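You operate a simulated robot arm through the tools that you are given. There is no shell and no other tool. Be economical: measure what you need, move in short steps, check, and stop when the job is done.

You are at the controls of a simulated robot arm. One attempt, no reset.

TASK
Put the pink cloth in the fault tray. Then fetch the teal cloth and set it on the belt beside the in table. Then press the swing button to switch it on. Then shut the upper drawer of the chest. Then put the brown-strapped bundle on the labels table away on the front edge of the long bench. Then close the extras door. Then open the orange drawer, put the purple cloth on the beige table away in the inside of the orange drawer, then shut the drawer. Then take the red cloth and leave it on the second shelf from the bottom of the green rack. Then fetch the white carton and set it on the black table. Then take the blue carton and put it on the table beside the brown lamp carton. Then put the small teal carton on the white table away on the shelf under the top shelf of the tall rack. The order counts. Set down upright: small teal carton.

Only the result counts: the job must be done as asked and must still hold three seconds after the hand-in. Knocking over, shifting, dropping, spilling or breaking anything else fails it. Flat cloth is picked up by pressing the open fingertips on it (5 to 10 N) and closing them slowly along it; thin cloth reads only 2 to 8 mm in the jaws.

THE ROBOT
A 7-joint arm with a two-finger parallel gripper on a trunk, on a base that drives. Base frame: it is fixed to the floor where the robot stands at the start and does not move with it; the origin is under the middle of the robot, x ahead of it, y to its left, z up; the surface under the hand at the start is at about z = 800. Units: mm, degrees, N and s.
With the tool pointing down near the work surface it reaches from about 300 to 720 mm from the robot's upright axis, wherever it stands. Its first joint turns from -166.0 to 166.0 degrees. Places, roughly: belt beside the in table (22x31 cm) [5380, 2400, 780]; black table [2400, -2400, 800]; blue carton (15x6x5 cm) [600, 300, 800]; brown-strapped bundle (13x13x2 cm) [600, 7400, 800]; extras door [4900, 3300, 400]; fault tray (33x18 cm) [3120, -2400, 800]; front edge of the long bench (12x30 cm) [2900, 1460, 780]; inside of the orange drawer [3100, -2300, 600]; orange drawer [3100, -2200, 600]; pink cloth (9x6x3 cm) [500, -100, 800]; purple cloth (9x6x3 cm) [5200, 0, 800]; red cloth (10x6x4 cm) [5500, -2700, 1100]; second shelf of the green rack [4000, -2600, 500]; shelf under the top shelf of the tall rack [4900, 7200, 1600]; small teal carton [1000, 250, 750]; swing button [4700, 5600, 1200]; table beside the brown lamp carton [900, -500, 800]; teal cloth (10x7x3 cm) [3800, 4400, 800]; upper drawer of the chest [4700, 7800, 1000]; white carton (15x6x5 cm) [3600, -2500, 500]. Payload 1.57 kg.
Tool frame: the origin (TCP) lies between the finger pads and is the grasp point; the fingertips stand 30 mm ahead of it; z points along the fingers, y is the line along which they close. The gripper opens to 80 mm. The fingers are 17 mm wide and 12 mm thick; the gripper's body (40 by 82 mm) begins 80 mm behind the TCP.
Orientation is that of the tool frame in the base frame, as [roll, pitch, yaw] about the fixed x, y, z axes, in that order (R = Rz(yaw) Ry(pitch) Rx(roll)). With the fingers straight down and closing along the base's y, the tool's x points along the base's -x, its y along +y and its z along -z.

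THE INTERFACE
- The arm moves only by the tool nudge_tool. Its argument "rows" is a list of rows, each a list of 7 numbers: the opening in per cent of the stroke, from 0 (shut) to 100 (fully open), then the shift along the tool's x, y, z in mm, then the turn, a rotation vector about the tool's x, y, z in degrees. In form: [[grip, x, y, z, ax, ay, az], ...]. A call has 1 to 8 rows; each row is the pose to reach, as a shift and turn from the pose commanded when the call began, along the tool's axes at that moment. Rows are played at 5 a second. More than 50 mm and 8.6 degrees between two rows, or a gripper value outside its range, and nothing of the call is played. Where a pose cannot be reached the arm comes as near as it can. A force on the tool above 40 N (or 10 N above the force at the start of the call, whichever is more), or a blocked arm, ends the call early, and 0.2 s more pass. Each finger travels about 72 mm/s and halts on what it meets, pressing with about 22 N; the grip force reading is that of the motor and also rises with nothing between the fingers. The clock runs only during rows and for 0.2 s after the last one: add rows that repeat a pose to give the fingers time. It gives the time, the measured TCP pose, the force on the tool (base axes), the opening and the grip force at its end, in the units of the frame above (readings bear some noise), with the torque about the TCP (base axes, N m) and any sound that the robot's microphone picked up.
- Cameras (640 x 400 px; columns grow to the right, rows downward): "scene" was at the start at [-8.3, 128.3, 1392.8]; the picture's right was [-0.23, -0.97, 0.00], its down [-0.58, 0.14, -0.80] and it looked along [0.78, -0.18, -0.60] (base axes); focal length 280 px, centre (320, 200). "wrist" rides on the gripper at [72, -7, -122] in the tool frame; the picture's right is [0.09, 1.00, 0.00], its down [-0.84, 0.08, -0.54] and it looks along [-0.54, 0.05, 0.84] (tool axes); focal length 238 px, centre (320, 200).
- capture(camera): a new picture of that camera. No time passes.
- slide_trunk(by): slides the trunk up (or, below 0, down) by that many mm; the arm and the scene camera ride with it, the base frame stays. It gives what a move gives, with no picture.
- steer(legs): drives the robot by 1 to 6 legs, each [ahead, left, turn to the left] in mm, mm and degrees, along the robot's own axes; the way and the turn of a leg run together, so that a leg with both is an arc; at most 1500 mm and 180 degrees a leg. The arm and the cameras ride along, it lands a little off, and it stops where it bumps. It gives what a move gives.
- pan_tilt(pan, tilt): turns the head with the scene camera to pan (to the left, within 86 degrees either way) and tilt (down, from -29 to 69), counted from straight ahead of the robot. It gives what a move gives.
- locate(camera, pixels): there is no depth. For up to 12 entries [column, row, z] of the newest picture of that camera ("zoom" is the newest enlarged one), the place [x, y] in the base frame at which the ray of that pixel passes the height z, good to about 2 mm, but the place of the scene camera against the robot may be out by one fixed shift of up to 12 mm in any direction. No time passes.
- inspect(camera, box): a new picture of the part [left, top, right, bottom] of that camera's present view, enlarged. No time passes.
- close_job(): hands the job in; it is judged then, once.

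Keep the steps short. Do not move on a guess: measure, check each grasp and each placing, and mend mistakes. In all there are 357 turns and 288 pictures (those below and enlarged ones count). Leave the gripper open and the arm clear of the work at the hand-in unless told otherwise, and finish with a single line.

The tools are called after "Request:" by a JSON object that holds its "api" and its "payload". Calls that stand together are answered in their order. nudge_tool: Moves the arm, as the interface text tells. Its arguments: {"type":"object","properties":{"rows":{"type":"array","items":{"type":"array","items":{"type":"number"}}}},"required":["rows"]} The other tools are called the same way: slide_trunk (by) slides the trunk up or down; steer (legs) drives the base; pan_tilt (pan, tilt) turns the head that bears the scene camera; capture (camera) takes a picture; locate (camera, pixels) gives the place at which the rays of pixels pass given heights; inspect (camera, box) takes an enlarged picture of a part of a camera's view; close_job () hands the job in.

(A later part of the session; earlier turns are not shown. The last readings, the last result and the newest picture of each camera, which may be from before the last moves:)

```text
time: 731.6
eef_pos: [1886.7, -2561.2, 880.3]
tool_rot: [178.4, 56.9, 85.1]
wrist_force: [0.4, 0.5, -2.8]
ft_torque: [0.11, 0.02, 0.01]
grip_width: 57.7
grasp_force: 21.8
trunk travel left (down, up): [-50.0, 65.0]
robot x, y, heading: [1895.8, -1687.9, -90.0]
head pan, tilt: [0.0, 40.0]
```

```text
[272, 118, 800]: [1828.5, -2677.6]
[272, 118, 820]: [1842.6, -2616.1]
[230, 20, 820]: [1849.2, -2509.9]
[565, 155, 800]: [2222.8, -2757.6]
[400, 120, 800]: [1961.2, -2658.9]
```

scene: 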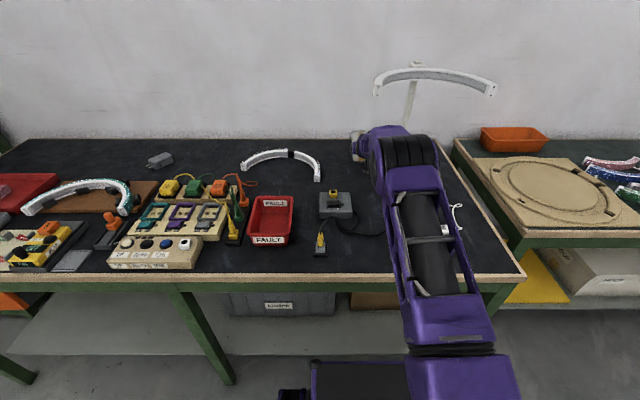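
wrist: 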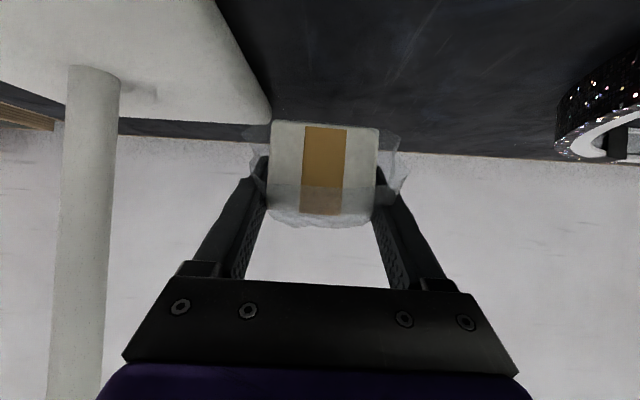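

Lamp base edge x≈1845; switch box ends at y≈-2360, so no conflict. Shifting 35 mm left and lowering.

Request:
{"api": "nudge_tool", "payload": {"rows": [[10, 0, 35, 0, 0, 0, 0], [10, 11, 35, 7, 0, 0, 0], [10, 22, 35, 14, 0, 0, 0], [10, 30, 35, 20, 0, 0, 0], [10, 34, 35, 22, 0, 0, 0]]}}

Request:
{"api": "nudge_tool", "payload": {"rows": [[10, 1.7, 0, 1.1, 0, 0, 0], [10, 3.4, 0, 2.2, 0, 0, 0], [10, 5, 0, 3.3, 0, 0, 0]]}}

```text
time: 732.8
eef_pos: [1920.9, -2563.7, 841.1]
tool_rot: [178.6, 57.0, 85.4]
wrist_force: [-0.2, -0.8, -1.8]
ft_torque: [0.12, -0.01, 0.03]
grip_width: 57.9
grasp_force: 21.8
trunk travel left (down, up): [-50.0, 65.0]
robot x, y, heading: [1895.9, -1688.6, -89.8]
head pan, tilt: [0.0, 40.0]
```

```text
time: 733.6
eef_pos: [1922.1, -2564.5, 837.2]
tool_rot: [178.5, 57.2, 85.4]
wrist_force: [0.0, 0.5, 1.4]
ft_torque: [-0.31, 0.14, -0.01]
grip_width: 57.9
grasp_force: 22.1
trunk travel left (down, up): [-50.0, 65.0]
robot x, y, heading: [1891.8, -1687.2, -90.0]
head pan, tilt: [0.0, 40.0]
```

Contact starts (far end of the carton). 2 mm more, then release.

Request:
{"api": "nudge_tool", "payload": {"rows": [[10, 1.7, 0, 1.1, 0, 0.5, 0], [10, 2.5, 0, 1.6, 0, 0.5, 0]]}}

Request:
{"api": "nudge_tool", "payload": {"rows": [[60, 0, 0, 0, 0, 0, 0], [82, 0, 0, 0, 0, 0, 0], [92, 0, 0, 0, 0, 0, 0], [92, 0, 0, 0, 0, 0, 0]]}}

Request:
{"api": "nudge_tool", "payload": {"rows": [[92, -20, 0, -13, 0, 0, 0], [92, -45, 0, -30, 0, 0, 0], [92, -75, 0, -50, 0, 0, 0], [92, -80, 0, -85, 0, 0, 0], [92, -80, 0, -125, 0, 0, 0], [92, -80, 0, -165, 0, 0, 0], [92, -80, 0, -205, 0, 0, 0]]}}

Request:
{"api": "capture", "payload": {"camera": "wrist"}}

Request:
{"api": "capture", "payload": {"camera": "scene"}}

```text
time: 734.2
eef_pos: [1923.4, -2564.1, 835.7]
tool_rot: [178.5, 56.7, 85.2]
wrist_force: [0.7, -2.8, 10.0]
ft_torque: [0.08, 0.3, 0.0]
grip_width: 58.1
grasp_force: 22.4
trunk travel left (down, up): [-50.0, 65.0]
robot x, y, heading: [1895.0, -1688.0, -90.2]
head pan, tilt: [0.0, 40.0]
```

```text
time: 735.2
eef_pos: [1921.6, -2563.4, 832.3]
tool_rot: [178.4, 56.4, 85.3]
wrist_force: [0.0, 0.2, -0.8]
ft_torque: [0.03, -0.05, 0.02]
grip_width: 73.8
grasp_force: 0.0
trunk travel left (down, up): [-50.0, 65.0]
robot x, y, heading: [1895.0, -1685.1, -89.6]
head pan, tilt: [0.0, 40.0]
```

```text
time: 736.8
eef_pos: [1926.2, -2435.3, 1010.0]
tool_rot: [178.5, 56.4, 85.3]
wrist_force: [0.8, -0.3, -0.8]
ft_torque: [-0.04, 0.04, -0.01]
grip_width: 73.9
grasp_force: 0.0
trunk travel left (down, up): [-50.0, 65.0]
robot x, y, heading: [1897.8, -1680.8, -90.1]
head pan, tilt: [0.0, 40.0]
```

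```text
67 pictures are left
```

wrist: 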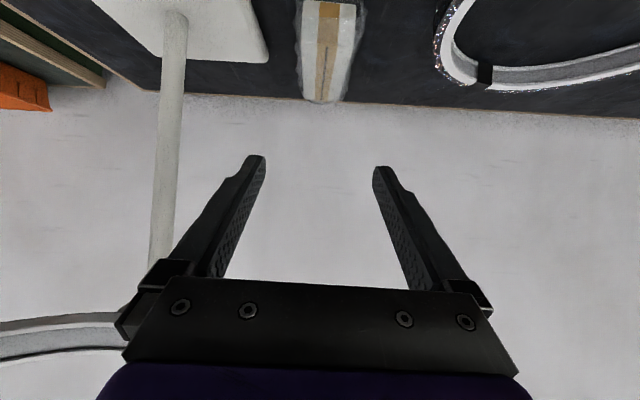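

```text
66 pictures are left
```

scene: 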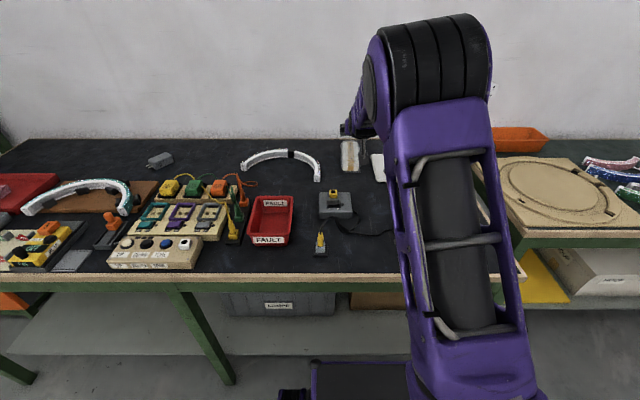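

White carton is on the black table. Bringing the hand back to fingers-down and retracting.

Request:
{"api": "nudge_tool", "payload": {"rows": [[92, 20, 0, -20, 0, 8, 0], [92, 40, 0, -40, 0, 16, 0], [92, 60, 0, -60, 0, 24, 0], [92, 85, 0, -80, 0, 32, 0], [92, 110, 0, -100, 0, 40, 0], [100, 135, 0, -120, 0, 48, 0], [100, 160, 0, -135, 0, 56, 0], [100, 175, 0, -140, 0, 56, 0]]}}

Request:
{"api": "steer", "payload": {"legs": [[-60, 0, 0], [0, 0, 90]]}}

```text
time: 738.6
eef_pos: [1940.4, -2224.9, 941.8]
tool_rot: [179.0, 0.5, 86.7]
wrist_force: [-0.6, -0.3, 0.0]
ft_torque: [0.02, -0.03, 0.0]
grip_width: 79.9
grasp_force: 0.1
trunk travel left (down, up): [-50.0, 65.0]
robot x, y, heading: [1896.7, -1685.5, -89.7]
head pan, tilt: [0.0, 40.0]
```

```text
time: 743.4
eef_pos: [2433.3, -1590.8, 942.2]
tool_rot: [179.3, 0.5, 175.5]
wrist_force: [-0.3, 0.7, 0.3]
ft_torque: [-0.02, -0.03, -0.01]
grip_width: 80.2
grasp_force: 0.0
trunk travel left (down, up): [-50.0, 65.0]
robot x, y, heading: [1892.9, -1628.8, -0.7]
head pan, tilt: [0.0, 40.0]
```

Request:
{"api": "steer", "payload": {"legs": [[0, 0, 0.7], [-1050, 0, 0], [-1050, 0, 0], [0, 1400, 0], [0, 470, 0]]}}

Request:
{"api": "pan_tilt", "payload": {"pan": 0, "tilt": 35}}

Request:
{"api": "capture", "payload": {"camera": "scene"}}

Request:
{"api": "capture", "payload": {"camera": "wrist"}}

```text
time: 771.7
eef_pos: [340.4, 258.7, 942.0]
tool_rot: [179.3, 0.5, 177.2]
wrist_force: [-0.1, -0.5, 0.3]
ft_torque: [0.01, 0.01, 0.01]
grip_width: 79.9
grasp_force: 0.0
trunk travel left (down, up): [-50.0, 65.0]
robot x, y, heading: [-197.0, 209.9, 0.6]
head pan, tilt: [0.0, 40.0]
```

```text
time: 772.4
eef_pos: [340.8, 259.8, 942.1]
tool_rot: [179.2, 0.5, 177.2]
wrist_force: [-0.6, 0.2, -0.4]
ft_torque: [-0.02, -0.05, -0.01]
grip_width: 80.1
grasp_force: 0.1
trunk travel left (down, up): [-50.0, 65.0]
robot x, y, heading: [-194.9, 205.2, 1.0]
head pan, tilt: [0.0, 35.0]
```

```text
65 pictures are left
```

scene: 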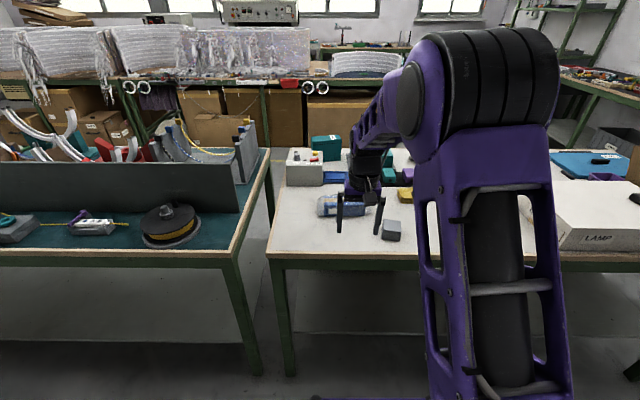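

```text
64 pictures are left
```

wrist: 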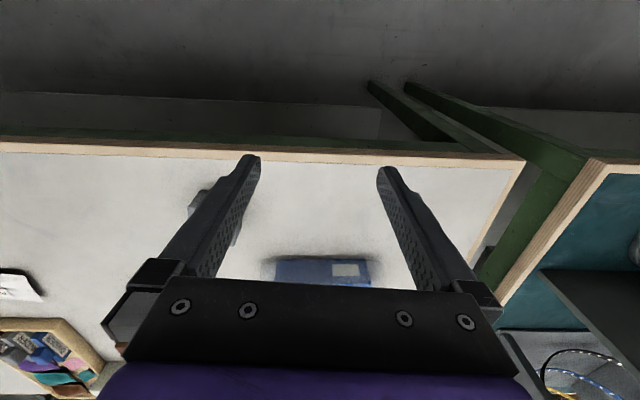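

Blue carton at wrist (320,270), long axis along y. Driving 190 ahead and turning the hand 90° so it closes along x.

Request:
{"api": "steer", "payload": {"legs": [[190, 0, -1]]}}

Request:
{"api": "nudge_tool", "payload": {"rows": [[100, 0, 0, -10, 0, 0, 8.5], [100, 0, 0, -20, 0, 0, 17], [100, 0, 0, -30, 0, 0, 25.5], [100, 0, 0, -40, 0, 0, 34], [100, 0, 0, -50, 0, 0, 42.5], [100, 0, 0, -60, 0, 0, 51], [100, 0, 0, -60, 0, 0, 59.5], [100, 0, 0, -60, 0, 0, 68]]}}

Request:
{"api": "nudge_tool", "payload": {"rows": [[100, 5, 10, 0, 0, 0, 6], [100, 5, 30, 0, 0, 0, 12], [100, 5, 60, 0, 0, 0, 18], [100, 5, 60, 0, 0, 0, 18]]}}

Request:
{"api": "capture", "payload": {"camera": "wrist"}}

```text
time: 774.0
eef_pos: [531.8, 251.6, 943.3]
tool_rot: [179.1, 0.5, 176.1]
wrist_force: [0.7, 0.5, 0.1]
ft_torque: [0.02, -0.01, 0.0]
grip_width: 80.0
grasp_force: 0.1
trunk travel left (down, up): [-50.0, 65.0]
robot x, y, heading: [-4.8, 210.6, -0.2]
head pan, tilt: [0.0, 35.0]
```

```text
time: 775.8
eef_pos: [530.0, 249.6, 1003.7]
tool_rot: [179.2, -0.6, 108.1]
wrist_force: [-0.1, -0.4, 0.9]
ft_torque: [-0.02, 0.0, 0.02]
grip_width: 80.0
grasp_force: 0.2
trunk travel left (down, up): [-50.0, 65.0]
robot x, y, heading: [-5.3, 211.7, -0.1]
head pan, tilt: [0.0, 35.0]
```

```text
time: 776.8
eef_pos: [586.6, 273.8, 1004.1]
tool_rot: [179.5, -0.7, 90.1]
wrist_force: [0.7, 0.4, 1.1]
ft_torque: [0.01, 0.01, 0.01]
grip_width: 80.1
grasp_force: 0.0
trunk travel left (down, up): [-50.0, 65.0]
robot x, y, heading: [-4.8, 210.7, -0.5]
head pan, tilt: [0.0, 35.0]
```

```text
63 pictures are left
```

wrist: 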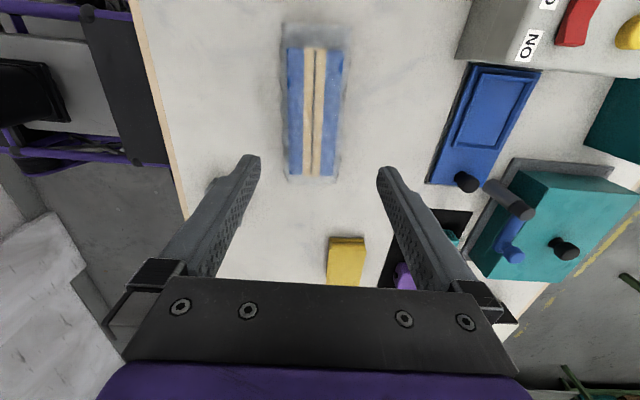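

Request:
{"api": "locate", "payload": {"camera": "wrist", "pixels": [[286, 48, 850], [344, 53, 850], [334, 177, 850], [291, 175, 850], [314, 48, 850], [312, 176, 850]]}}

```text
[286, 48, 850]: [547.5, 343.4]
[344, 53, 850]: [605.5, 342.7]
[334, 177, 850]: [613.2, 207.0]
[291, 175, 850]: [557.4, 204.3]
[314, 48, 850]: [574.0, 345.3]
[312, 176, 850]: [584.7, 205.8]
```

Carton centre (581,275), 57 mm wide, turned 4.5°. Aligning and descending to z≈836.

Request:
{"api": "nudge_tool", "payload": {"rows": [[100, 1, -5, 30, 0, 0, -2], [100, 1, -5, 65, 0, 0, -4.5], [100, 1, -5, 100, 0, 0, -4.5], [100, 1, -5, 130, 0, 0, -4.5], [100, 1, -5, 130, 0, 0, -4.5]]}}

Request:
{"api": "capture", "payload": {"camera": "wrist"}}

```text
time: 778.0
eef_pos: [581.4, 277.0, 873.5]
tool_rot: [179.3, -0.9, 94.8]
wrist_force: [-0.3, 0.1, 0.0]
ft_torque: [-0.01, -0.03, -0.01]
grip_width: 79.8
grasp_force: 0.1
trunk travel left (down, up): [-50.0, 65.0]
robot x, y, heading: [-10.4, 210.0, -0.4]
head pan, tilt: [0.0, 35.0]
```

```text
62 pictures are left
```

wrist: 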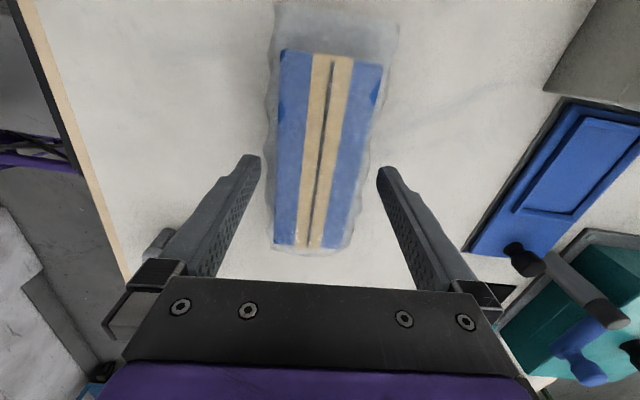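

Request:
{"api": "nudge_tool", "payload": {"rows": [[100, 0, 0, 18, 0, 0, 0], [100, 0, 0, 33, 0, 0, 0], [100, 0, 0, 37, 0, 0, 0], [80, 0, 0, 37, 0, 0, 0], [60, 0, 0, 37, 0, 0, 0], [40, 0, 0, 37, 0, 0, 0], [20, 0, 0, 37, 0, 0, 0], [10, 0, 0, 37, 0, 0, 0]]}}

Request:
{"api": "nudge_tool", "payload": {"rows": [[10, 0, 0, -40, 0, 0, 0], [10, 0, 0, -80, 0, 0, 0], [10, 0, 0, -120, 0, 0, 0], [10, 0, 0, -160, 0, 0, 0], [10, 0, 0, -200, 0, 0, 0], [10, 0, 0, -230, 0, 0, 0]]}}

Request:
{"api": "capture", "payload": {"camera": "wrist"}}

```text
time: 779.8
eef_pos: [582.4, 275.3, 835.9]
tool_rot: [179.4, -0.9, 94.8]
wrist_force: [0.3, 0.7, -0.3]
ft_torque: [-0.01, 0.04, -0.02]
grip_width: 58.2
grasp_force: 21.7
trunk travel left (down, up): [-50.0, 65.0]
robot x, y, heading: [-6.0, 205.5, -0.4]
head pan, tilt: [0.0, 35.0]
```

```text
time: 781.1
eef_pos: [580.0, 272.2, 1066.0]
tool_rot: [179.4, -0.7, 94.8]
wrist_force: [1.7, -0.3, -2.2]
ft_torque: [-0.04, 0.04, 0.0]
grip_width: 57.8
grasp_force: 21.9
trunk travel left (down, up): [-50.0, 65.0]
robot x, y, heading: [-10.1, 208.9, -0.1]
head pan, tilt: [0.0, 35.0]
```

```text
61 pictures are left
```

wrist: 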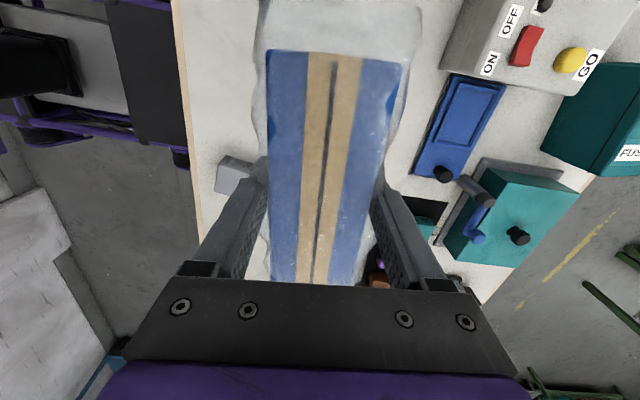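

Blue carton held. Retracting, and driving around the table's end to its back side (x≈1560), where (900,-500) is reachable.

Request:
{"api": "nudge_tool", "payload": {"rows": [[10, 0, -45, 0, 0, 0, 0], [10, 0, -90, 0, 0, 0, 0], [10, 0, -130, 0, 0, 0, 0]]}}

Request:
{"api": "steer", "payload": {"legs": [[-190, 0, 0], [0, -1400, 0], [0, -430, 0], [1100, 0, 0], [680, 0, 0], [0, 0, 90]]}}

Request:
{"api": "steer", "payload": {"legs": [[0, 0, 90], [0, -1000, 0]]}}

Request:
{"api": "pan_tilt", "payload": {"pan": 0, "tilt": 35}}

Request:
{"api": "capture", "payload": {"camera": "scene"}}

Request:
{"api": "capture", "payload": {"camera": "wrist"}}

```text
time: 782.0
eef_pos: [450.9, 262.3, 1065.1]
tool_rot: [179.4, -0.7, 94.8]
wrist_force: [0.7, 0.8, -2.9]
ft_torque: [-0.03, 0.03, -0.02]
grip_width: 57.5
grasp_force: 21.6
trunk travel left (down, up): [-50.0, 65.0]
robot x, y, heading: [-8.6, 206.0, -0.3]
head pan, tilt: [0.0, 35.0]
```

```text
time: 813.3
eef_pos: [1528.8, -1129.2, 1064.9]
tool_rot: [179.4, -0.9, -175.3]
wrist_force: [-0.5, -0.7, -1.9]
ft_torque: [0.01, 0.01, -0.02]
grip_width: 57.6
grasp_force: 22.0
trunk travel left (down, up): [-50.0, 65.0]
robot x, y, heading: [1583.2, -1583.5, 90.0]
head pan, tilt: [0.0, 35.0]
```

```text
time: 827.1
eef_pos: [1133.6, -636.4, 1065.6]
tool_rot: [179.4, -0.8, -85.9]
wrist_force: [0.4, 0.3, -1.9]
ft_torque: [-0.01, -0.01, 0.0]
grip_width: 58.0
grasp_force: 22.2
trunk travel left (down, up): [-50.0, 65.0]
robot x, y, heading: [1590.6, -588.9, 179.1]
head pan, tilt: [0.0, 35.0]
```

```text
time: 827.8
eef_pos: [1134.6, -637.6, 1066.0]
tool_rot: [179.5, -0.9, -85.9]
wrist_force: [-0.1, 0.6, -2.8]
ft_torque: [0.0, -0.01, -0.05]
grip_width: 57.7
grasp_force: 22.0
trunk travel left (down, up): [-50.0, 65.0]
robot x, y, heading: [1591.8, -592.7, 178.9]
head pan, tilt: [0.0, 35.0]
```

```text
60 pictures are left
```

scene: 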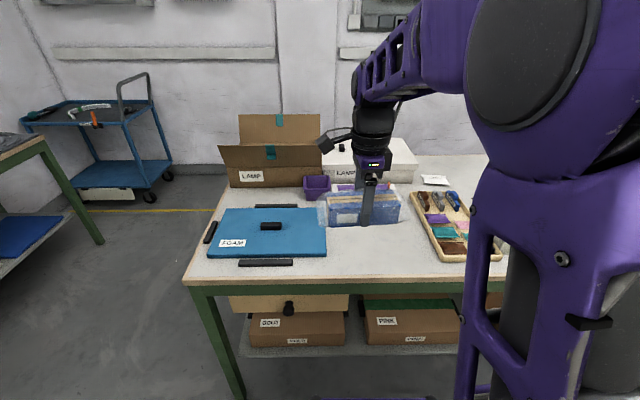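

```text
59 pictures are left
```

wrist: 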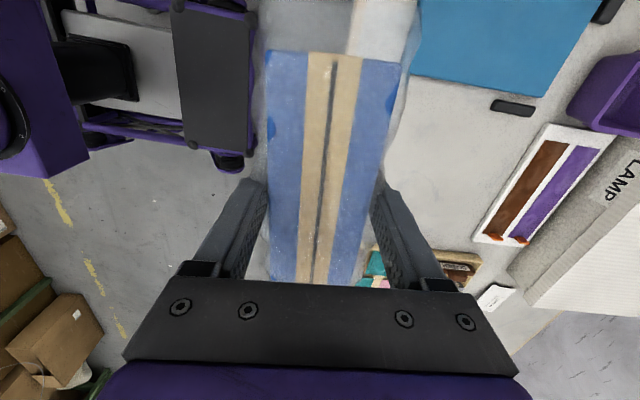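

Request:
{"api": "locate", "payload": {"camera": "wrist", "pixels": [[412, 95, 805], [490, 100, 805], [475, 238, 805], [400, 250, 805], [440, 170, 800], [545, 125, 805], [370, 255, 815]]}}

Request:
{"api": "locate", "payload": {"camera": "scene", "pixels": [[327, 255, 810], [327, 210, 810], [295, 263, 800], [415, 195, 815], [443, 262, 815], [362, 283, 800], [320, 200, 800], [385, 185, 800]]}}

```text
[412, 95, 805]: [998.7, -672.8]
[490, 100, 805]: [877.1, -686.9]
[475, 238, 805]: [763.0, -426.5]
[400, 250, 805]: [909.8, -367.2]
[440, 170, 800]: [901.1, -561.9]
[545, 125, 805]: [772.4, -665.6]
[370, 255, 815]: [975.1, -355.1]
```

```text
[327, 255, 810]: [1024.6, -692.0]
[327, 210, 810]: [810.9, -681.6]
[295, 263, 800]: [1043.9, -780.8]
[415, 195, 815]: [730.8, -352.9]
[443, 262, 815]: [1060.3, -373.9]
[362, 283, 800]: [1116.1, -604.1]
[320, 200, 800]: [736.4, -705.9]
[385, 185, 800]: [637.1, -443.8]
```

Free patch: x 790–1100, y -670…-375. Target (900,-510). Driving 60 mm nearer and moving above it.

Request:
{"api": "steer", "payload": {"legs": [[60, 0, 0]]}}

Request:
{"api": "nudge_tool", "payload": {"rows": [[10, -28, 33, 0, 0, 0, 0], [10, -56, 66, 0, 0, 0, 0], [10, -83, 99, 0, 0, 0, 0], [10, -111, 132, 0, 0, 0, 0], [10, -138, 164, 10, 0, 0, 0], [10, -138, 164, 60, 0, 0, 0], [10, -138, 164, 110, 0, 0, 0], [10, -138, 164, 155, 0, 0, 0]]}}

Request:
{"api": "capture", "payload": {"camera": "wrist"}}

Request:
{"api": "capture", "payload": {"camera": "scene"}}

```text
time: 828.7
eef_pos: [1076.5, -636.5, 1064.1]
tool_rot: [179.4, -0.8, -85.9]
wrist_force: [0.1, -0.1, -2.3]
ft_torque: [-0.03, -0.02, -0.02]
grip_width: 57.6
grasp_force: 22.0
trunk travel left (down, up): [-50.0, 65.0]
robot x, y, heading: [1531.2, -588.6, 178.9]
head pan, tilt: [0.0, 35.0]
```

```text
time: 830.5
eef_pos: [901.0, -512.5, 910.1]
tool_rot: [179.3, -0.9, -86.0]
wrist_force: [0.3, -0.3, -2.2]
ft_torque: [-0.01, 0.0, -0.02]
grip_width: 57.5
grasp_force: 22.5
trunk travel left (down, up): [-50.0, 65.0]
robot x, y, heading: [1532.0, -588.1, 178.8]
head pan, tilt: [0.0, 35.0]
```

```text
58 pictures are left
```

wrist: 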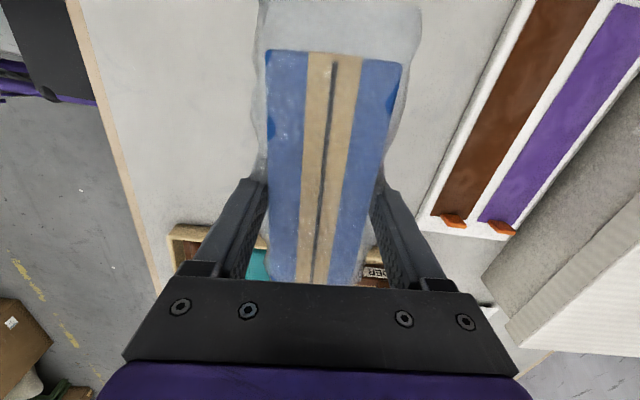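

```text
57 pictures are left
```

scene: 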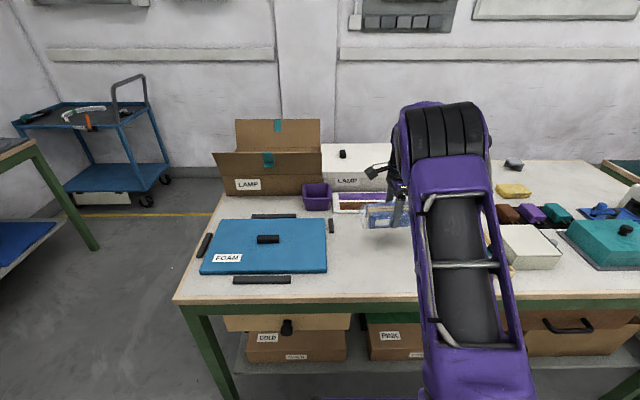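

Clear around. Lowering to contact.

Request:
{"api": "nudge_tool", "payload": {"rows": [[10, 15, 0, 25, 0, 0, 0], [10, 15, 0, 50, 0, 0, 0], [10, 15, 0, 66, 0, 0, 0], [10, 15, 0, 71, 0, 0, 0], [10, 15, 0, 74, 0, 0, 0]]}}

```text
time: 831.7
eef_pos: [901.8, -526.6, 837.3]
tool_rot: [179.4, -0.8, -85.9]
wrist_force: [1.3, -0.5, 3.1]
ft_torque: [-0.24, -0.17, 0.1]
grip_width: 57.5
grasp_force: 22.1
trunk travel left (down, up): [-50.0, 65.0]
robot x, y, heading: [1532.4, -585.1, 178.9]
head pan, tilt: [0.0, 35.0]
```

Contact. One more mm, release, rise.

Request:
{"api": "nudge_tool", "payload": {"rows": [[10, 0, 0, 1, 0, 0, 0], [60, 0, 0, 1, 0, 0, 0], [90, 0, 0, 1, 0, 0, 0], [100, 0, 0, 1, 0, 0, 0], [100, 0, 0, 1, 0, 0, 0]]}}

Request:
{"api": "nudge_tool", "payload": {"rows": [[100, 0, 0, -40, 0, 0, 0], [100, 0, 0, -80, 0, 0, 0], [100, 0, 0, -120, 0, 0, 0], [100, 0, 0, -160, 0, 0, 0], [100, 0, -40, -190, 0, 0, 0], [100, 0, -85, -200, 0, 0, 0], [100, 0, -130, -210, 0, 0, 0], [100, 0, -175, -220, 0, 0, 0]]}}

Request:
{"api": "capture", "payload": {"camera": "wrist"}}

Request:
{"api": "capture", "payload": {"camera": "scene"}}

```text
time: 832.9
eef_pos: [901.9, -527.8, 836.0]
tool_rot: [179.4, -0.8, -86.0]
wrist_force: [0.5, 0.7, 0.6]
ft_torque: [-0.01, 0.0, -0.02]
grip_width: 80.2
grasp_force: 0.0
trunk travel left (down, up): [-50.0, 65.0]
robot x, y, heading: [1529.0, -587.9, 179.2]
head pan, tilt: [0.0, 35.0]
```

```text
time: 834.7
eef_pos: [1079.5, -513.0, 1055.1]
tool_rot: [179.6, -0.8, -86.0]
wrist_force: [0.1, 0.9, -0.6]
ft_torque: [-0.02, -0.04, 0.03]
grip_width: 79.8
grasp_force: 0.1
trunk travel left (down, up): [-50.0, 65.0]
robot x, y, heading: [1533.8, -587.4, 178.9]
head pan, tilt: [0.0, 35.0]
```

```text
56 pictures are left
```

wrist: 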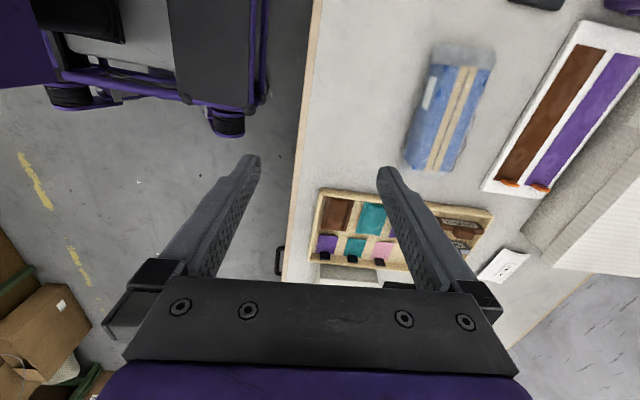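

```text
55 pictures are left
```

scene: 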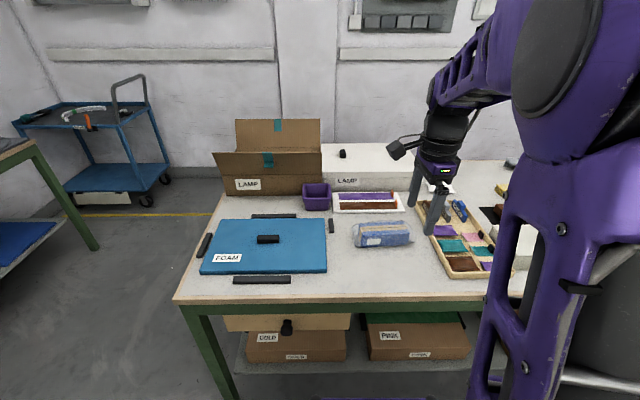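

Blue carton placed. Strafing along the table's back to the small teal carton near (1000,250).

Request:
{"api": "steer", "payload": {"legs": [[0, -760, 1]]}}

Request:
{"api": "capture", "payload": {"camera": "scene"}}

Request:
{"api": "capture", "payload": {"camera": "wrist"}}

```text
time: 842.4
eef_pos: [1081.7, 233.2, 1054.8]
tool_rot: [179.4, -0.8, -84.7]
wrist_force: [0.6, 0.0, -0.3]
ft_torque: [-0.06, 0.0, 0.0]
grip_width: 80.0
grasp_force: 0.0
trunk travel left (down, up): [-50.0, 65.0]
robot x, y, heading: [1537.2, 169.9, -179.7]
head pan, tilt: [0.0, 35.0]
```

```text
54 pictures are left
```

scene: 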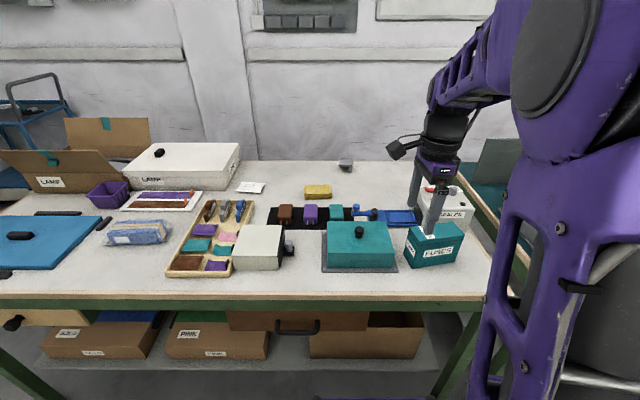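

```text
53 pictures are left
```

wrist: 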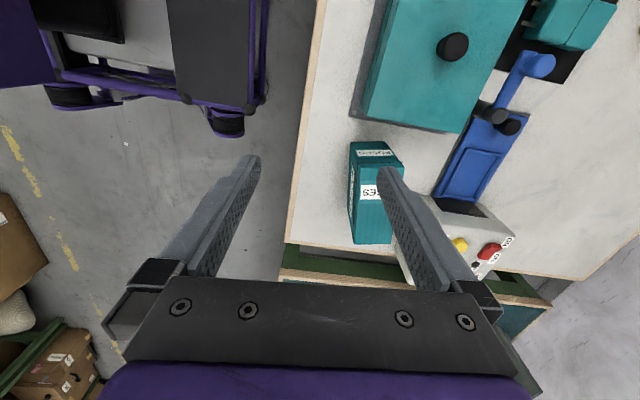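

The FUSES box is the small teal carton (scene (433,245), wrist (375,190)). Measuring.

Request:
{"api": "inspect", "payload": {"camera": "wrist", "box": [300, 120, 460, 260]}}

Request:
{"api": "inspect", "payload": {"camera": "scene", "box": [380, 190, 500, 280]}}

```text
2.86 times, centred on (380, 190) of wrist
```

zoom: 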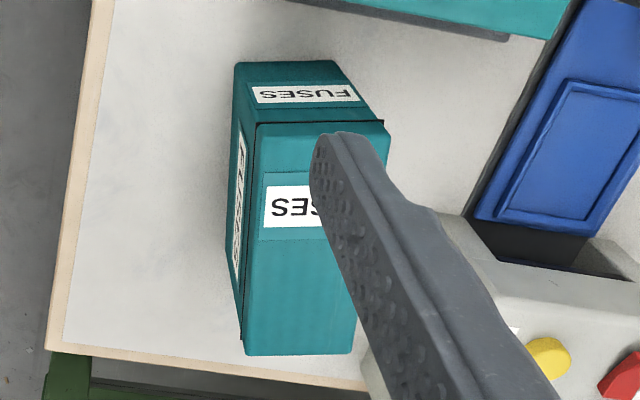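

```text
4.44 times, centred on (440, 235) of scene
```

zoom: 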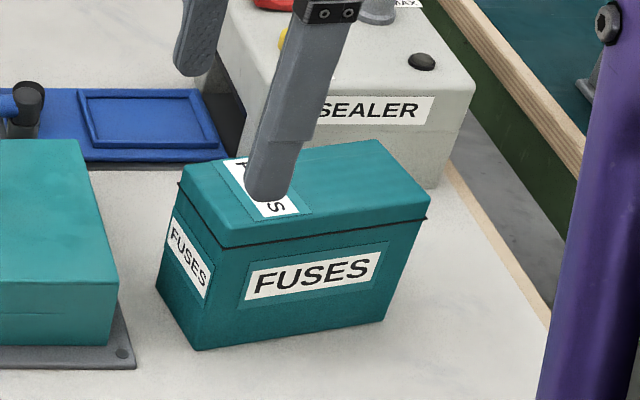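

Request:
{"api": "locate", "payload": {"camera": "zoom", "pixels": [[195, 350, 800], [386, 320, 800], [160, 287, 800], [223, 245, 880], [223, 245, 900], [430, 193, 880], [430, 193, 900], [182, 165, 880], [182, 165, 900], [362, 142, 880], [362, 142, 900]]}}

Request:
{"api": "locate", "payload": {"camera": "wrist", "pixels": [[358, 164, 880], [358, 164, 900], [404, 162, 880], [391, 243, 880], [354, 243, 880], [391, 243, 900], [354, 243, 900]]}}

```text
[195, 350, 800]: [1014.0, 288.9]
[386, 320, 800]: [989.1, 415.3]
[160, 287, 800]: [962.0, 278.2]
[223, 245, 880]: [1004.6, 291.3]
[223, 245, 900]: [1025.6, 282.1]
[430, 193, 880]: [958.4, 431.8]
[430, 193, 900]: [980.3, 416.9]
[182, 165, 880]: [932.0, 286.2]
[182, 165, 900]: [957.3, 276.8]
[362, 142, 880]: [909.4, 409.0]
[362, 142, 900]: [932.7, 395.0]
```

```text
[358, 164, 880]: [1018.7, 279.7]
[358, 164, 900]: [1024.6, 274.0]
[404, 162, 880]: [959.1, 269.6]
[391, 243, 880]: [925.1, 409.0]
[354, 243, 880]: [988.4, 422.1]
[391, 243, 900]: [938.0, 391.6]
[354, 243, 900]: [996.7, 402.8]
```

The FUSES carton: about 62×136 mm, 93 tall, centre ≈(976,338), turned 12°. Since the shelf is high, I'll first lift it from above, set it near the table's back edge pointing at me, and re-grip it horizontally there. Moving over it.

Request:
{"api": "nudge_tool", "payload": {"rows": [[100, -28, 24, 0, 0, 0, -3], [100, -57, 48, 0, 0, 0, -6.8], [100, -86, 72, 0, 0, 0, -6.8], [100, -114, 96, 0, 0, 0, -6.8], [100, -114, 96, 40, 0, 0, -6.8], [100, -114, 96, 70, 0, 0, -6.8], [100, -114, 96, 70, 0, 0, -6.8]]}}

Request:
{"api": "capture", "payload": {"camera": "wrist"}}

```text
time: 844.0
eef_pos: [977.4, 335.9, 984.6]
tool_rot: [179.3, -0.7, -77.9]
wrist_force: [1.0, 0.1, 0.2]
ft_torque: [0.01, -0.01, -0.01]
grip_width: 79.8
grasp_force: 0.2
trunk travel left (down, up): [-50.0, 65.0]
robot x, y, heading: [1536.8, 168.7, -179.5]
head pan, tilt: [0.0, 35.0]
```

```text
50 pictures are left
```

wrist: 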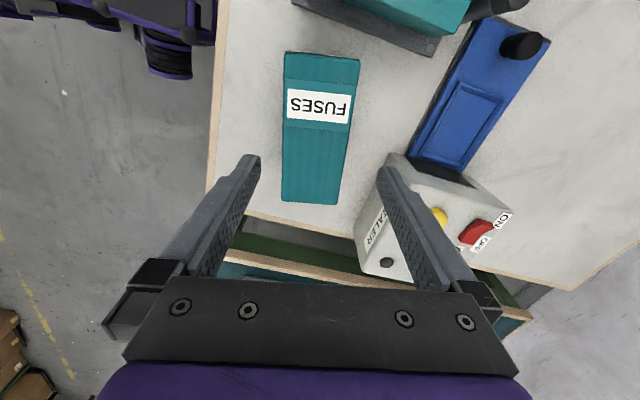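

Request:
{"api": "locate", "payload": {"camera": "wrist", "pixels": [[285, 52, 893], [360, 60, 893], [338, 203, 893], [281, 200, 893], [382, 185, 880], [385, 185, 900], [390, 160, 880]]}}

```text
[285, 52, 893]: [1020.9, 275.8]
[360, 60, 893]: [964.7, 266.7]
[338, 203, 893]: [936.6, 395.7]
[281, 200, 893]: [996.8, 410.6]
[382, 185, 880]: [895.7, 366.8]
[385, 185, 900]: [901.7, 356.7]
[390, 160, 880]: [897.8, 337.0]
```

Aligned within 3 mm. Descending to z≈862 and gripping.

Request:
{"api": "nudge_tool", "payload": {"rows": [[100, 0, -3, 40, 0, 0, 0], [100, 0, -3, 80, 0, 0, 0], [100, 0, -3, 110, 0, 0, 0], [100, 0, -3, 122, 0, 0, 0], [80, 0, -3, 122, 0, 0, 0], [60, 0, -3, 122, 0, 0, 0], [40, 0, -3, 122, 0, 0, 0], [20, 0, -3, 122, 0, 0, 0]]}}

Request:
{"api": "nudge_tool", "payload": {"rows": [[10, 0, 0, -15, 0, 0, 0], [10, 0, 0, -50, 0, 0, 0], [10, 0, 0, -90, 0, 0, 0], [10, 0, 0, -130, 0, 0, 0], [10, 0, 0, -160, 0, 0, 0], [10, 0, -45, -170, 0, 0, 0], [10, 0, -90, -180, 0, 0, 0]]}}

Request:
{"api": "capture", "payload": {"camera": "wrist"}}

```text
time: 845.8
eef_pos: [977.7, 335.8, 862.9]
tool_rot: [179.3, -0.7, -77.9]
wrist_force: [1.2, -0.3, 0.6]
ft_torque: [0.11, -0.09, -0.05]
grip_width: 57.8
grasp_force: 21.2
trunk travel left (down, up): [-50.0, 65.0]
robot x, y, heading: [1535.6, 169.1, -179.8]
head pan, tilt: [0.0, 35.0]
```

```text
time: 847.4
eef_pos: [1067.0, 356.5, 1041.9]
tool_rot: [179.3, -0.6, -77.9]
wrist_force: [0.1, -0.4, -2.8]
ft_torque: [0.01, 0.0, -0.01]
grip_width: 57.6
grasp_force: 22.8
trunk travel left (down, up): [-50.0, 65.0]
robot x, y, heading: [1538.3, 169.0, -179.9]
head pan, tilt: [0.0, 35.0]
```

```text
49 pictures are left
```

wrist: 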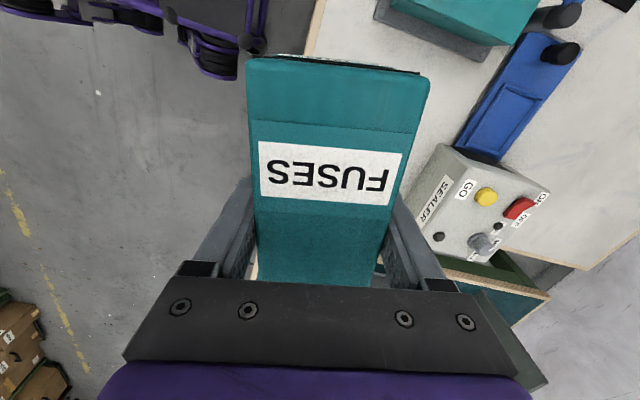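

Held. Strafing left along the table while turning the hand to point the carton's length toward me.

Request:
{"api": "nudge_tool", "payload": {"rows": [[10, 20, 4, 0, 0, 0, -8.5], [10, 41, 9, 0, 0, 0, -17], [10, 62, 13, 0, 0, 0, -25.5], [10, 83, 18, 0, 0, 0, -34], [10, 104, 22, 0, 0, 0, -42.5], [10, 125, 27, 0, 0, 0, -51], [10, 146, 31, 0, 0, 0, -59.5], [10, 166, 36, 0, 0, 0, -68]]}}

Request:
{"api": "nudge_tool", "payload": {"rows": [[10, 0, 0, 0, 0, 0, -5], [10, 0, 0, 0, 0, 0, -10], [10, 0, 0, 0, 0, 0, -10]]}}

Request:
{"api": "steer", "payload": {"legs": [[0, 740, 0]]}}

Request:
{"api": "capture", "payload": {"camera": "scene"}}

Request:
{"api": "capture", "payload": {"camera": "wrist"}}

```text
time: 849.2
eef_pos: [1066.4, 187.5, 1043.3]
tool_rot: [179.1, 0.3, -9.7]
wrist_force: [-0.1, 0.7, -2.3]
ft_torque: [-0.05, 0.01, 0.01]
grip_width: 57.7
grasp_force: 21.7
trunk travel left (down, up): [-50.0, 65.0]
robot x, y, heading: [1535.3, 168.7, -180.0]
head pan, tilt: [0.0, 35.0]
```

```text
time: 850.0
eef_pos: [1066.3, 187.2, 1044.4]
tool_rot: [179.2, 0.5, 0.2]
wrist_force: [-0.3, -0.5, -1.5]
ft_torque: [0.0, 0.01, -0.02]
grip_width: 58.0
grasp_force: 21.9
trunk travel left (down, up): [-50.0, 65.0]
robot x, y, heading: [1537.4, 167.6, -179.6]
head pan, tilt: [0.0, 35.0]
```

```text
time: 857.6
eef_pos: [1071.7, -555.2, 1044.9]
tool_rot: [179.2, 0.5, 0.4]
wrist_force: [-0.3, -0.7, -2.2]
ft_torque: [0.01, 0.01, 0.03]
grip_width: 57.8
grasp_force: 21.7
trunk travel left (down, up): [-50.0, 65.0]
robot x, y, heading: [1543.7, -575.2, -179.5]
head pan, tilt: [0.0, 35.0]
```

```text
48 pictures are left
```

scene: 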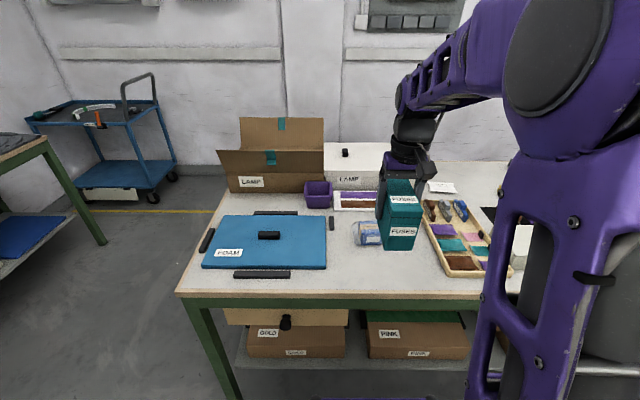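

```text
47 pictures are left
```

wrist: 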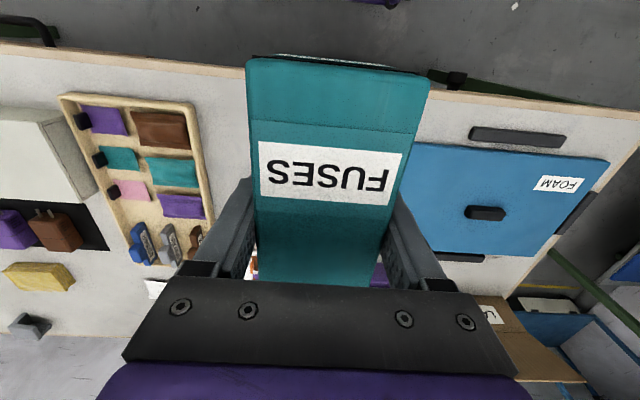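

Free spot below: placing at TCP (1042,-555), away from the blue carton (x≤931). Lowering.

Request:
{"api": "nudge_tool", "payload": {"rows": [[10, -30, 0, 20, 0, 0, 0], [10, -30, 0, 65, 0, 0, 0], [10, -30, 0, 110, 0, 0, 0], [10, -30, 0, 150, 0, 0, 0], [10, -30, 0, 172, 0, 0, 0]]}}

Request:
{"api": "nudge_tool", "payload": {"rows": [[10, 0, 0, 4, 0, 0, 0], [10, 0, 0, 7, 0, 0, 0], [10, 0, 0, 9, 0, 0, 0], [10, 0, 0, 11, 0, 0, 0]]}}

```text
time: 858.8
eef_pos: [1039.9, -559.6, 873.0]
tool_rot: [179.2, 0.5, 0.2]
wrist_force: [-0.5, -0.2, -3.0]
ft_torque: [0.0, 0.05, 0.0]
grip_width: 58.0
grasp_force: 22.5
trunk travel left (down, up): [-50.0, 65.0]
robot x, y, heading: [1537.9, -571.4, -179.6]
head pan, tilt: [0.0, 35.0]
```

```text
time: 859.8
eef_pos: [1040.4, -558.6, 864.0]
tool_rot: [179.1, 0.6, 0.4]
wrist_force: [-0.1, 0.3, 10.7]
ft_torque: [0.35, -0.84, 0.0]
grip_width: 58.2
grasp_force: 22.5
trunk travel left (down, up): [-50.0, 65.0]
robot x, y, heading: [1542.6, -571.5, -179.3]
head pan, tilt: [0.0, 35.0]
```

Down. Releasing and rising clear of the box.

Request:
{"api": "nudge_tool", "payload": {"rows": [[60, 0, 0, 0, 0, 0, 0], [90, 0, 0, 0, 0, 0, 0], [100, 0, 0, 0, 0, 0, 0], [100, 0, 0, 0, 0, 0, 0]]}}

Request:
{"api": "nudge_tool", "payload": {"rows": [[100, 0, 0, -40, 0, 0, 0], [100, 0, 0, -80, 0, 0, 0], [100, 0, 0, -120, 0, 0, 0], [100, 0, 0, -150, 0, 0, 0]]}}

Request:
{"api": "steer", "payload": {"legs": [[-230, 0, 0]]}}

Request:
{"api": "nudge_tool", "payload": {"rows": [[100, 0, 0, 25, 0, -8.5, 0], [100, 0, 0, 50, 0, -17, 0], [100, 0, 0, 75, 0, -25.5, 0], [100, 0, 0, 95, 0, -34, 0], [100, 0, 0, 115, 0, -42.5, 0], [100, 0, 0, 130, 0, -51, 0], [100, 0, 0, 140, 0, -59.5, 0], [100, 0, 0, 145, 0, -68, 0]]}}

Request:
{"api": "capture", "payload": {"camera": "wrist"}}

```text
time: 860.8
eef_pos: [1040.7, -558.3, 862.5]
tool_rot: [179.1, 0.5, 0.3]
wrist_force: [0.1, 0.2, 0.0]
ft_torque: [-0.01, -0.01, -0.01]
grip_width: 80.3
grasp_force: 0.2
trunk travel left (down, up): [-50.0, 65.0]
robot x, y, heading: [1541.5, -574.0, -179.5]
head pan, tilt: [0.0, 35.0]
```

```text
time: 861.8
eef_pos: [1042.1, -557.3, 1012.1]
tool_rot: [179.1, 0.5, 0.2]
wrist_force: [-0.6, -0.8, -0.5]
ft_torque: [0.02, 0.0, 0.0]
grip_width: 79.9
grasp_force: 0.1
trunk travel left (down, up): [-50.0, 65.0]
robot x, y, heading: [1537.3, -576.2, -179.4]
head pan, tilt: [0.0, 35.0]
```

```text
time: 863.5
eef_pos: [1268.3, -552.8, 1011.6]
tool_rot: [179.3, 0.5, 0.2]
wrist_force: [0.1, 0.3, 0.4]
ft_torque: [-0.02, -0.03, 0.01]
grip_width: 80.2
grasp_force: 0.0
trunk travel left (down, up): [-50.0, 65.0]
robot x, y, heading: [1766.7, -573.1, -179.5]
head pan, tilt: [0.0, 35.0]
```

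```text
time: 865.3
eef_pos: [1267.5, -557.7, 865.5]
tool_rot: [177.8, 68.6, -2.1]
wrist_force: [0.4, -0.4, 0.4]
ft_torque: [-0.03, -0.05, 0.02]
grip_width: 80.1
grasp_force: 0.0
trunk travel left (down, up): [-50.0, 65.0]
robot x, y, heading: [1766.9, -573.0, -179.9]
head pan, tilt: [0.0, 35.0]
```

```text
46 pictures are left
```

wrist: 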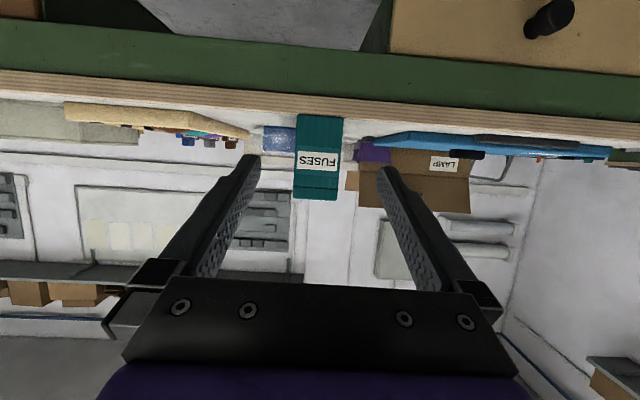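

The carton stands end-on straight ahead. Moving in along its sides (TCP to x≈1060, z≈855).

Request:
{"api": "nudge_tool", "payload": {"rows": [[100, -8, 2, 40, 0, 0, 0], [100, -22, 4, 80, 0, 0, 0], [100, -36, 5, 118, 0, 0, 0], [100, -50, 6, 155, 0, 0, 0], [100, -50, 6, 155, 0, 0, 0]]}}

Request:
{"api": "capture", "payload": {"camera": "wrist"}}

```text
time: 866.5
eef_pos: [1103.0, -563.2, 856.2]
tool_rot: [177.8, 68.6, -1.8]
wrist_force: [-1.2, -0.6, 0.3]
ft_torque: [-0.06, 0.02, -0.01]
grip_width: 79.9
grasp_force: 0.1
trunk travel left (down, up): [-50.0, 65.0]
robot x, y, heading: [1769.4, -572.9, -179.8]
head pan, tilt: [0.0, 35.0]
```

```text
45 pictures are left
```

wrist: 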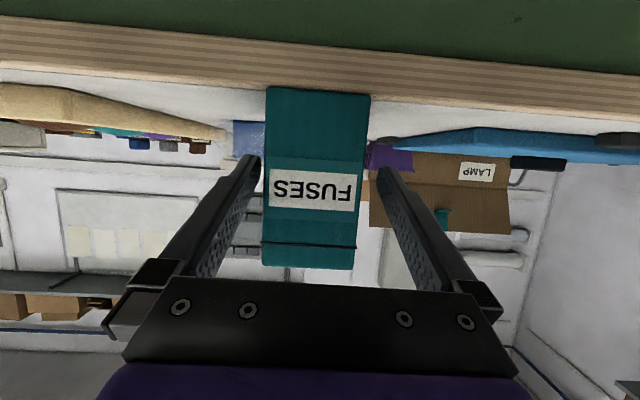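

The box end is between the fingers. Squaring 2° and moving 43 mm further in, then closing.

Request:
{"api": "nudge_tool", "payload": {"rows": [[100, -5, 0, 14, 0.4, 0, -1], [100, -10, 0, 27, 0.8, 0, -2], [100, -15, 0, 40, 0.8, 0, -2], [100, -15, 0, 40, 0.8, 0, -2]]}}

Request:
{"api": "nudge_tool", "payload": {"rows": [[85, 0, 0, 0, 0, 0, 0], [75, 0, 0, 0, 0, 0, 0], [60, 0, 0, 0, 0, 0, 0], [40, 0, 0, 0, 0, 0, 0], [20, 0, 0, 0, 0, 0, 0], [10, 0, 0, 0, 0, 0, 0]]}}

Request:
{"api": "nudge_tool", "payload": {"rows": [[10, -14, 0, -5, 0, 0, 0], [10, -37, 0, -15, 0, 0, 0], [10, -65, 0, -26, 0, 0, 0], [10, -93, 0, -37, 0, 0, 0]]}}

Request:
{"api": "capture", "payload": {"camera": "wrist"}}

Request:
{"api": "capture", "payload": {"camera": "scene"}}

```text
time: 867.5
eef_pos: [1061.7, -563.1, 854.1]
tool_rot: [-176.3, 68.5, 3.6]
wrist_force: [-0.1, -0.5, -0.4]
ft_torque: [-0.01, 0.01, -0.01]
grip_width: 79.8
grasp_force: 0.1
trunk travel left (down, up): [-50.0, 65.0]
robot x, y, heading: [1767.0, -567.4, -179.7]
head pan, tilt: [0.0, 35.0]
```

```text
time: 868.9
eef_pos: [1061.0, -562.0, 854.1]
tool_rot: [-176.4, 68.5, 3.5]
wrist_force: [0.0, 1.2, 0.4]
ft_torque: [0.0, 0.05, -0.07]
grip_width: 58.2
grasp_force: 22.3
trunk travel left (down, up): [-50.0, 65.0]
robot x, y, heading: [1767.6, -569.7, -179.6]
head pan, tilt: [0.0, 35.0]
```

```text
time: 869.9
eef_pos: [1064.5, -565.5, 956.4]
tool_rot: [-176.3, 68.4, 3.4]
wrist_force: [-0.4, 0.0, -2.2]
ft_torque: [0.01, 0.0, 0.02]
grip_width: 58.0
grasp_force: 21.9
trunk travel left (down, up): [-50.0, 65.0]
robot x, y, heading: [1764.9, -568.3, -179.6]
head pan, tilt: [0.0, 35.0]
```

```text
44 pictures are left
```

wrist: 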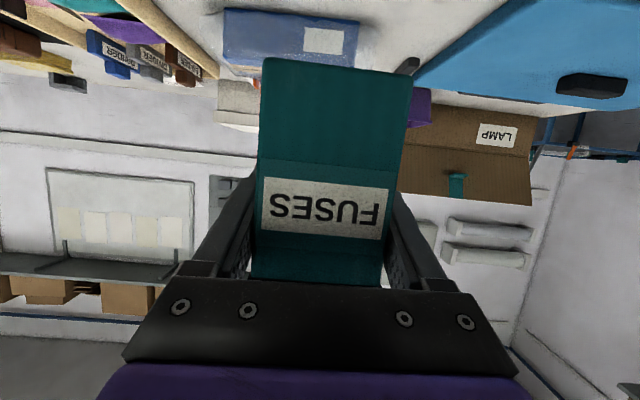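

```text
43 pictures are left
```

scene: 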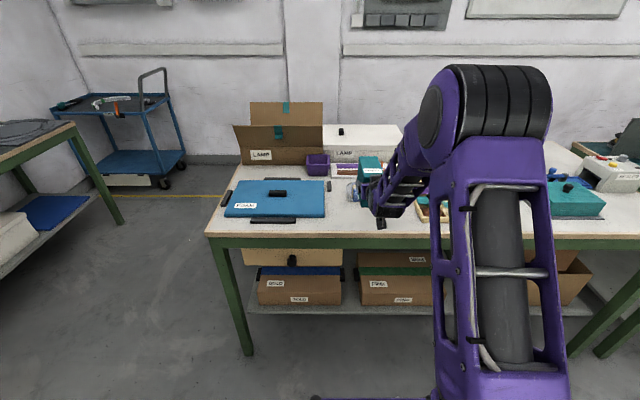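

Carton gripped level, near its end. Now the long drive: turning to +y and following the west aisle to y≈4940.

Request:
{"api": "steer", "payload": {"legs": [[-60, 0, 0], [0, 0, -90.3], [1500, 0, 0], [1500, 0, 0], [1500, 0, 0], [980, 0, 0]]}}

Request:
{"api": "capture", "payload": {"camera": "wrist"}}

```text
time: 900.9
eef_pos: [1771.8, 5672.8, 956.3]
tool_rot: [-176.4, 68.4, -86.2]
wrist_force: [0.1, 0.3, -1.4]
ft_torque: [-0.08, 0.0, 0.0]
grip_width: 57.9
grasp_force: 22.0
trunk travel left (down, up): [-50.0, 65.0]
robot x, y, heading: [1771.3, 4968.9, 90.5]
head pan, tilt: [0.0, 35.0]
```

```text
42 pictures are left
```

wrist: 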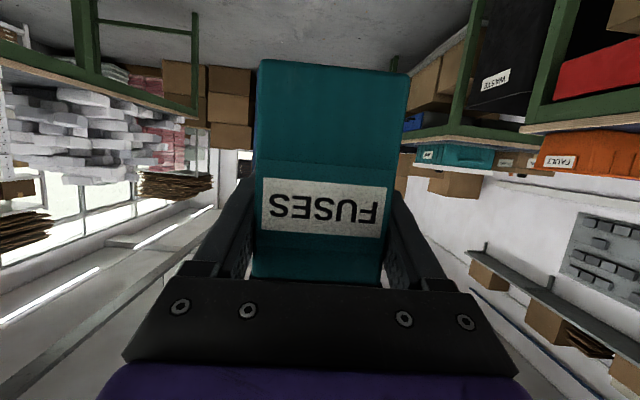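

Turning to +x, retracting the arm to ≈500 mm, driving to x≈3990 and strafing north to the rack.

Request:
{"api": "steer", "payload": {"legs": [[0, 0, -90.5], [1110, 0, 0], [1110, 0, 0]]}}

Request:
{"api": "nudge_tool", "payload": {"rows": [[10, 14, 0, -37, 0, 0, 0], [10, 28, 0, -74, 0, 0, 0], [10, 42, 0, -111, 0, 0, 0], [10, 56, 0, -148, 0, 0, 0], [10, 70, 0, -186, 0, 0, 0]]}}

Request:
{"api": "steer", "payload": {"legs": [[0, 1100, 0], [0, 1000, 0]]}}

Request:
{"api": "pan_tilt", "payload": {"pan": 5, "tilt": 0}}

Request:
{"api": "capture", "payload": {"camera": "scene"}}

```text
time: 915.7
eef_pos: [4666.8, 4950.6, 957.8]
tool_rot: [-176.4, 68.4, -176.4]
wrist_force: [0.1, 0.7, -2.7]
ft_torque: [-0.02, 0.1, 0.04]
grip_width: 58.0
grasp_force: 22.4
trunk travel left (down, up): [-50.0, 65.0]
robot x, y, heading: [3962.5, 4951.5, 0.3]
head pan, tilt: [0.0, 35.0]
```

```text
time: 916.9
eef_pos: [4465.1, 4946.6, 959.8]
tool_rot: [-176.4, 68.5, -176.4]
wrist_force: [-0.1, 0.8, -2.4]
ft_torque: [-0.01, 0.02, 0.0]
grip_width: 58.2
grasp_force: 21.9
trunk travel left (down, up): [-50.0, 65.0]
robot x, y, heading: [3965.3, 4952.8, 0.3]
head pan, tilt: [0.0, 35.0]
```

```text
time: 937.1
eef_pos: [4447.5, 7030.6, 959.6]
tool_rot: [-176.4, 68.4, -175.8]
wrist_force: [0.4, -0.4, -2.2]
ft_torque: [-0.03, 0.05, 0.0]
grip_width: 58.1
grasp_force: 22.2
trunk travel left (down, up): [-50.0, 65.0]
robot x, y, heading: [3943.2, 7036.2, 1.0]
head pan, tilt: [0.0, 35.0]
```

```text
time: 938.1
eef_pos: [4447.8, 7031.5, 959.7]
tool_rot: [-176.3, 68.4, -175.9]
wrist_force: [-0.4, -0.5, -1.7]
ft_torque: [-0.02, 0.04, 0.02]
grip_width: 57.9
grasp_force: 22.6
trunk travel left (down, up): [-50.0, 65.0]
robot x, y, heading: [3944.1, 7034.6, 1.0]
head pan, tilt: [5.0, 0.0]
```

```text
41 pictures are left
```

scene: 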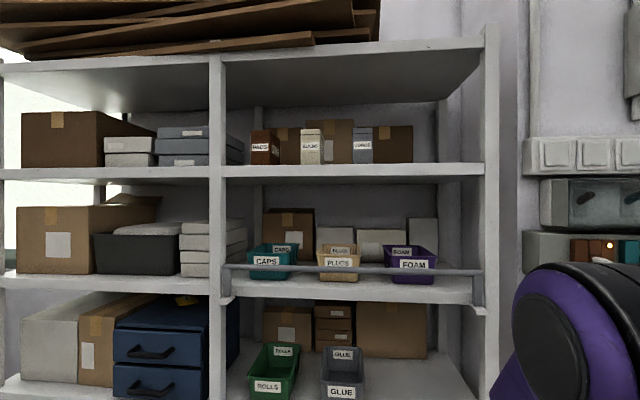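

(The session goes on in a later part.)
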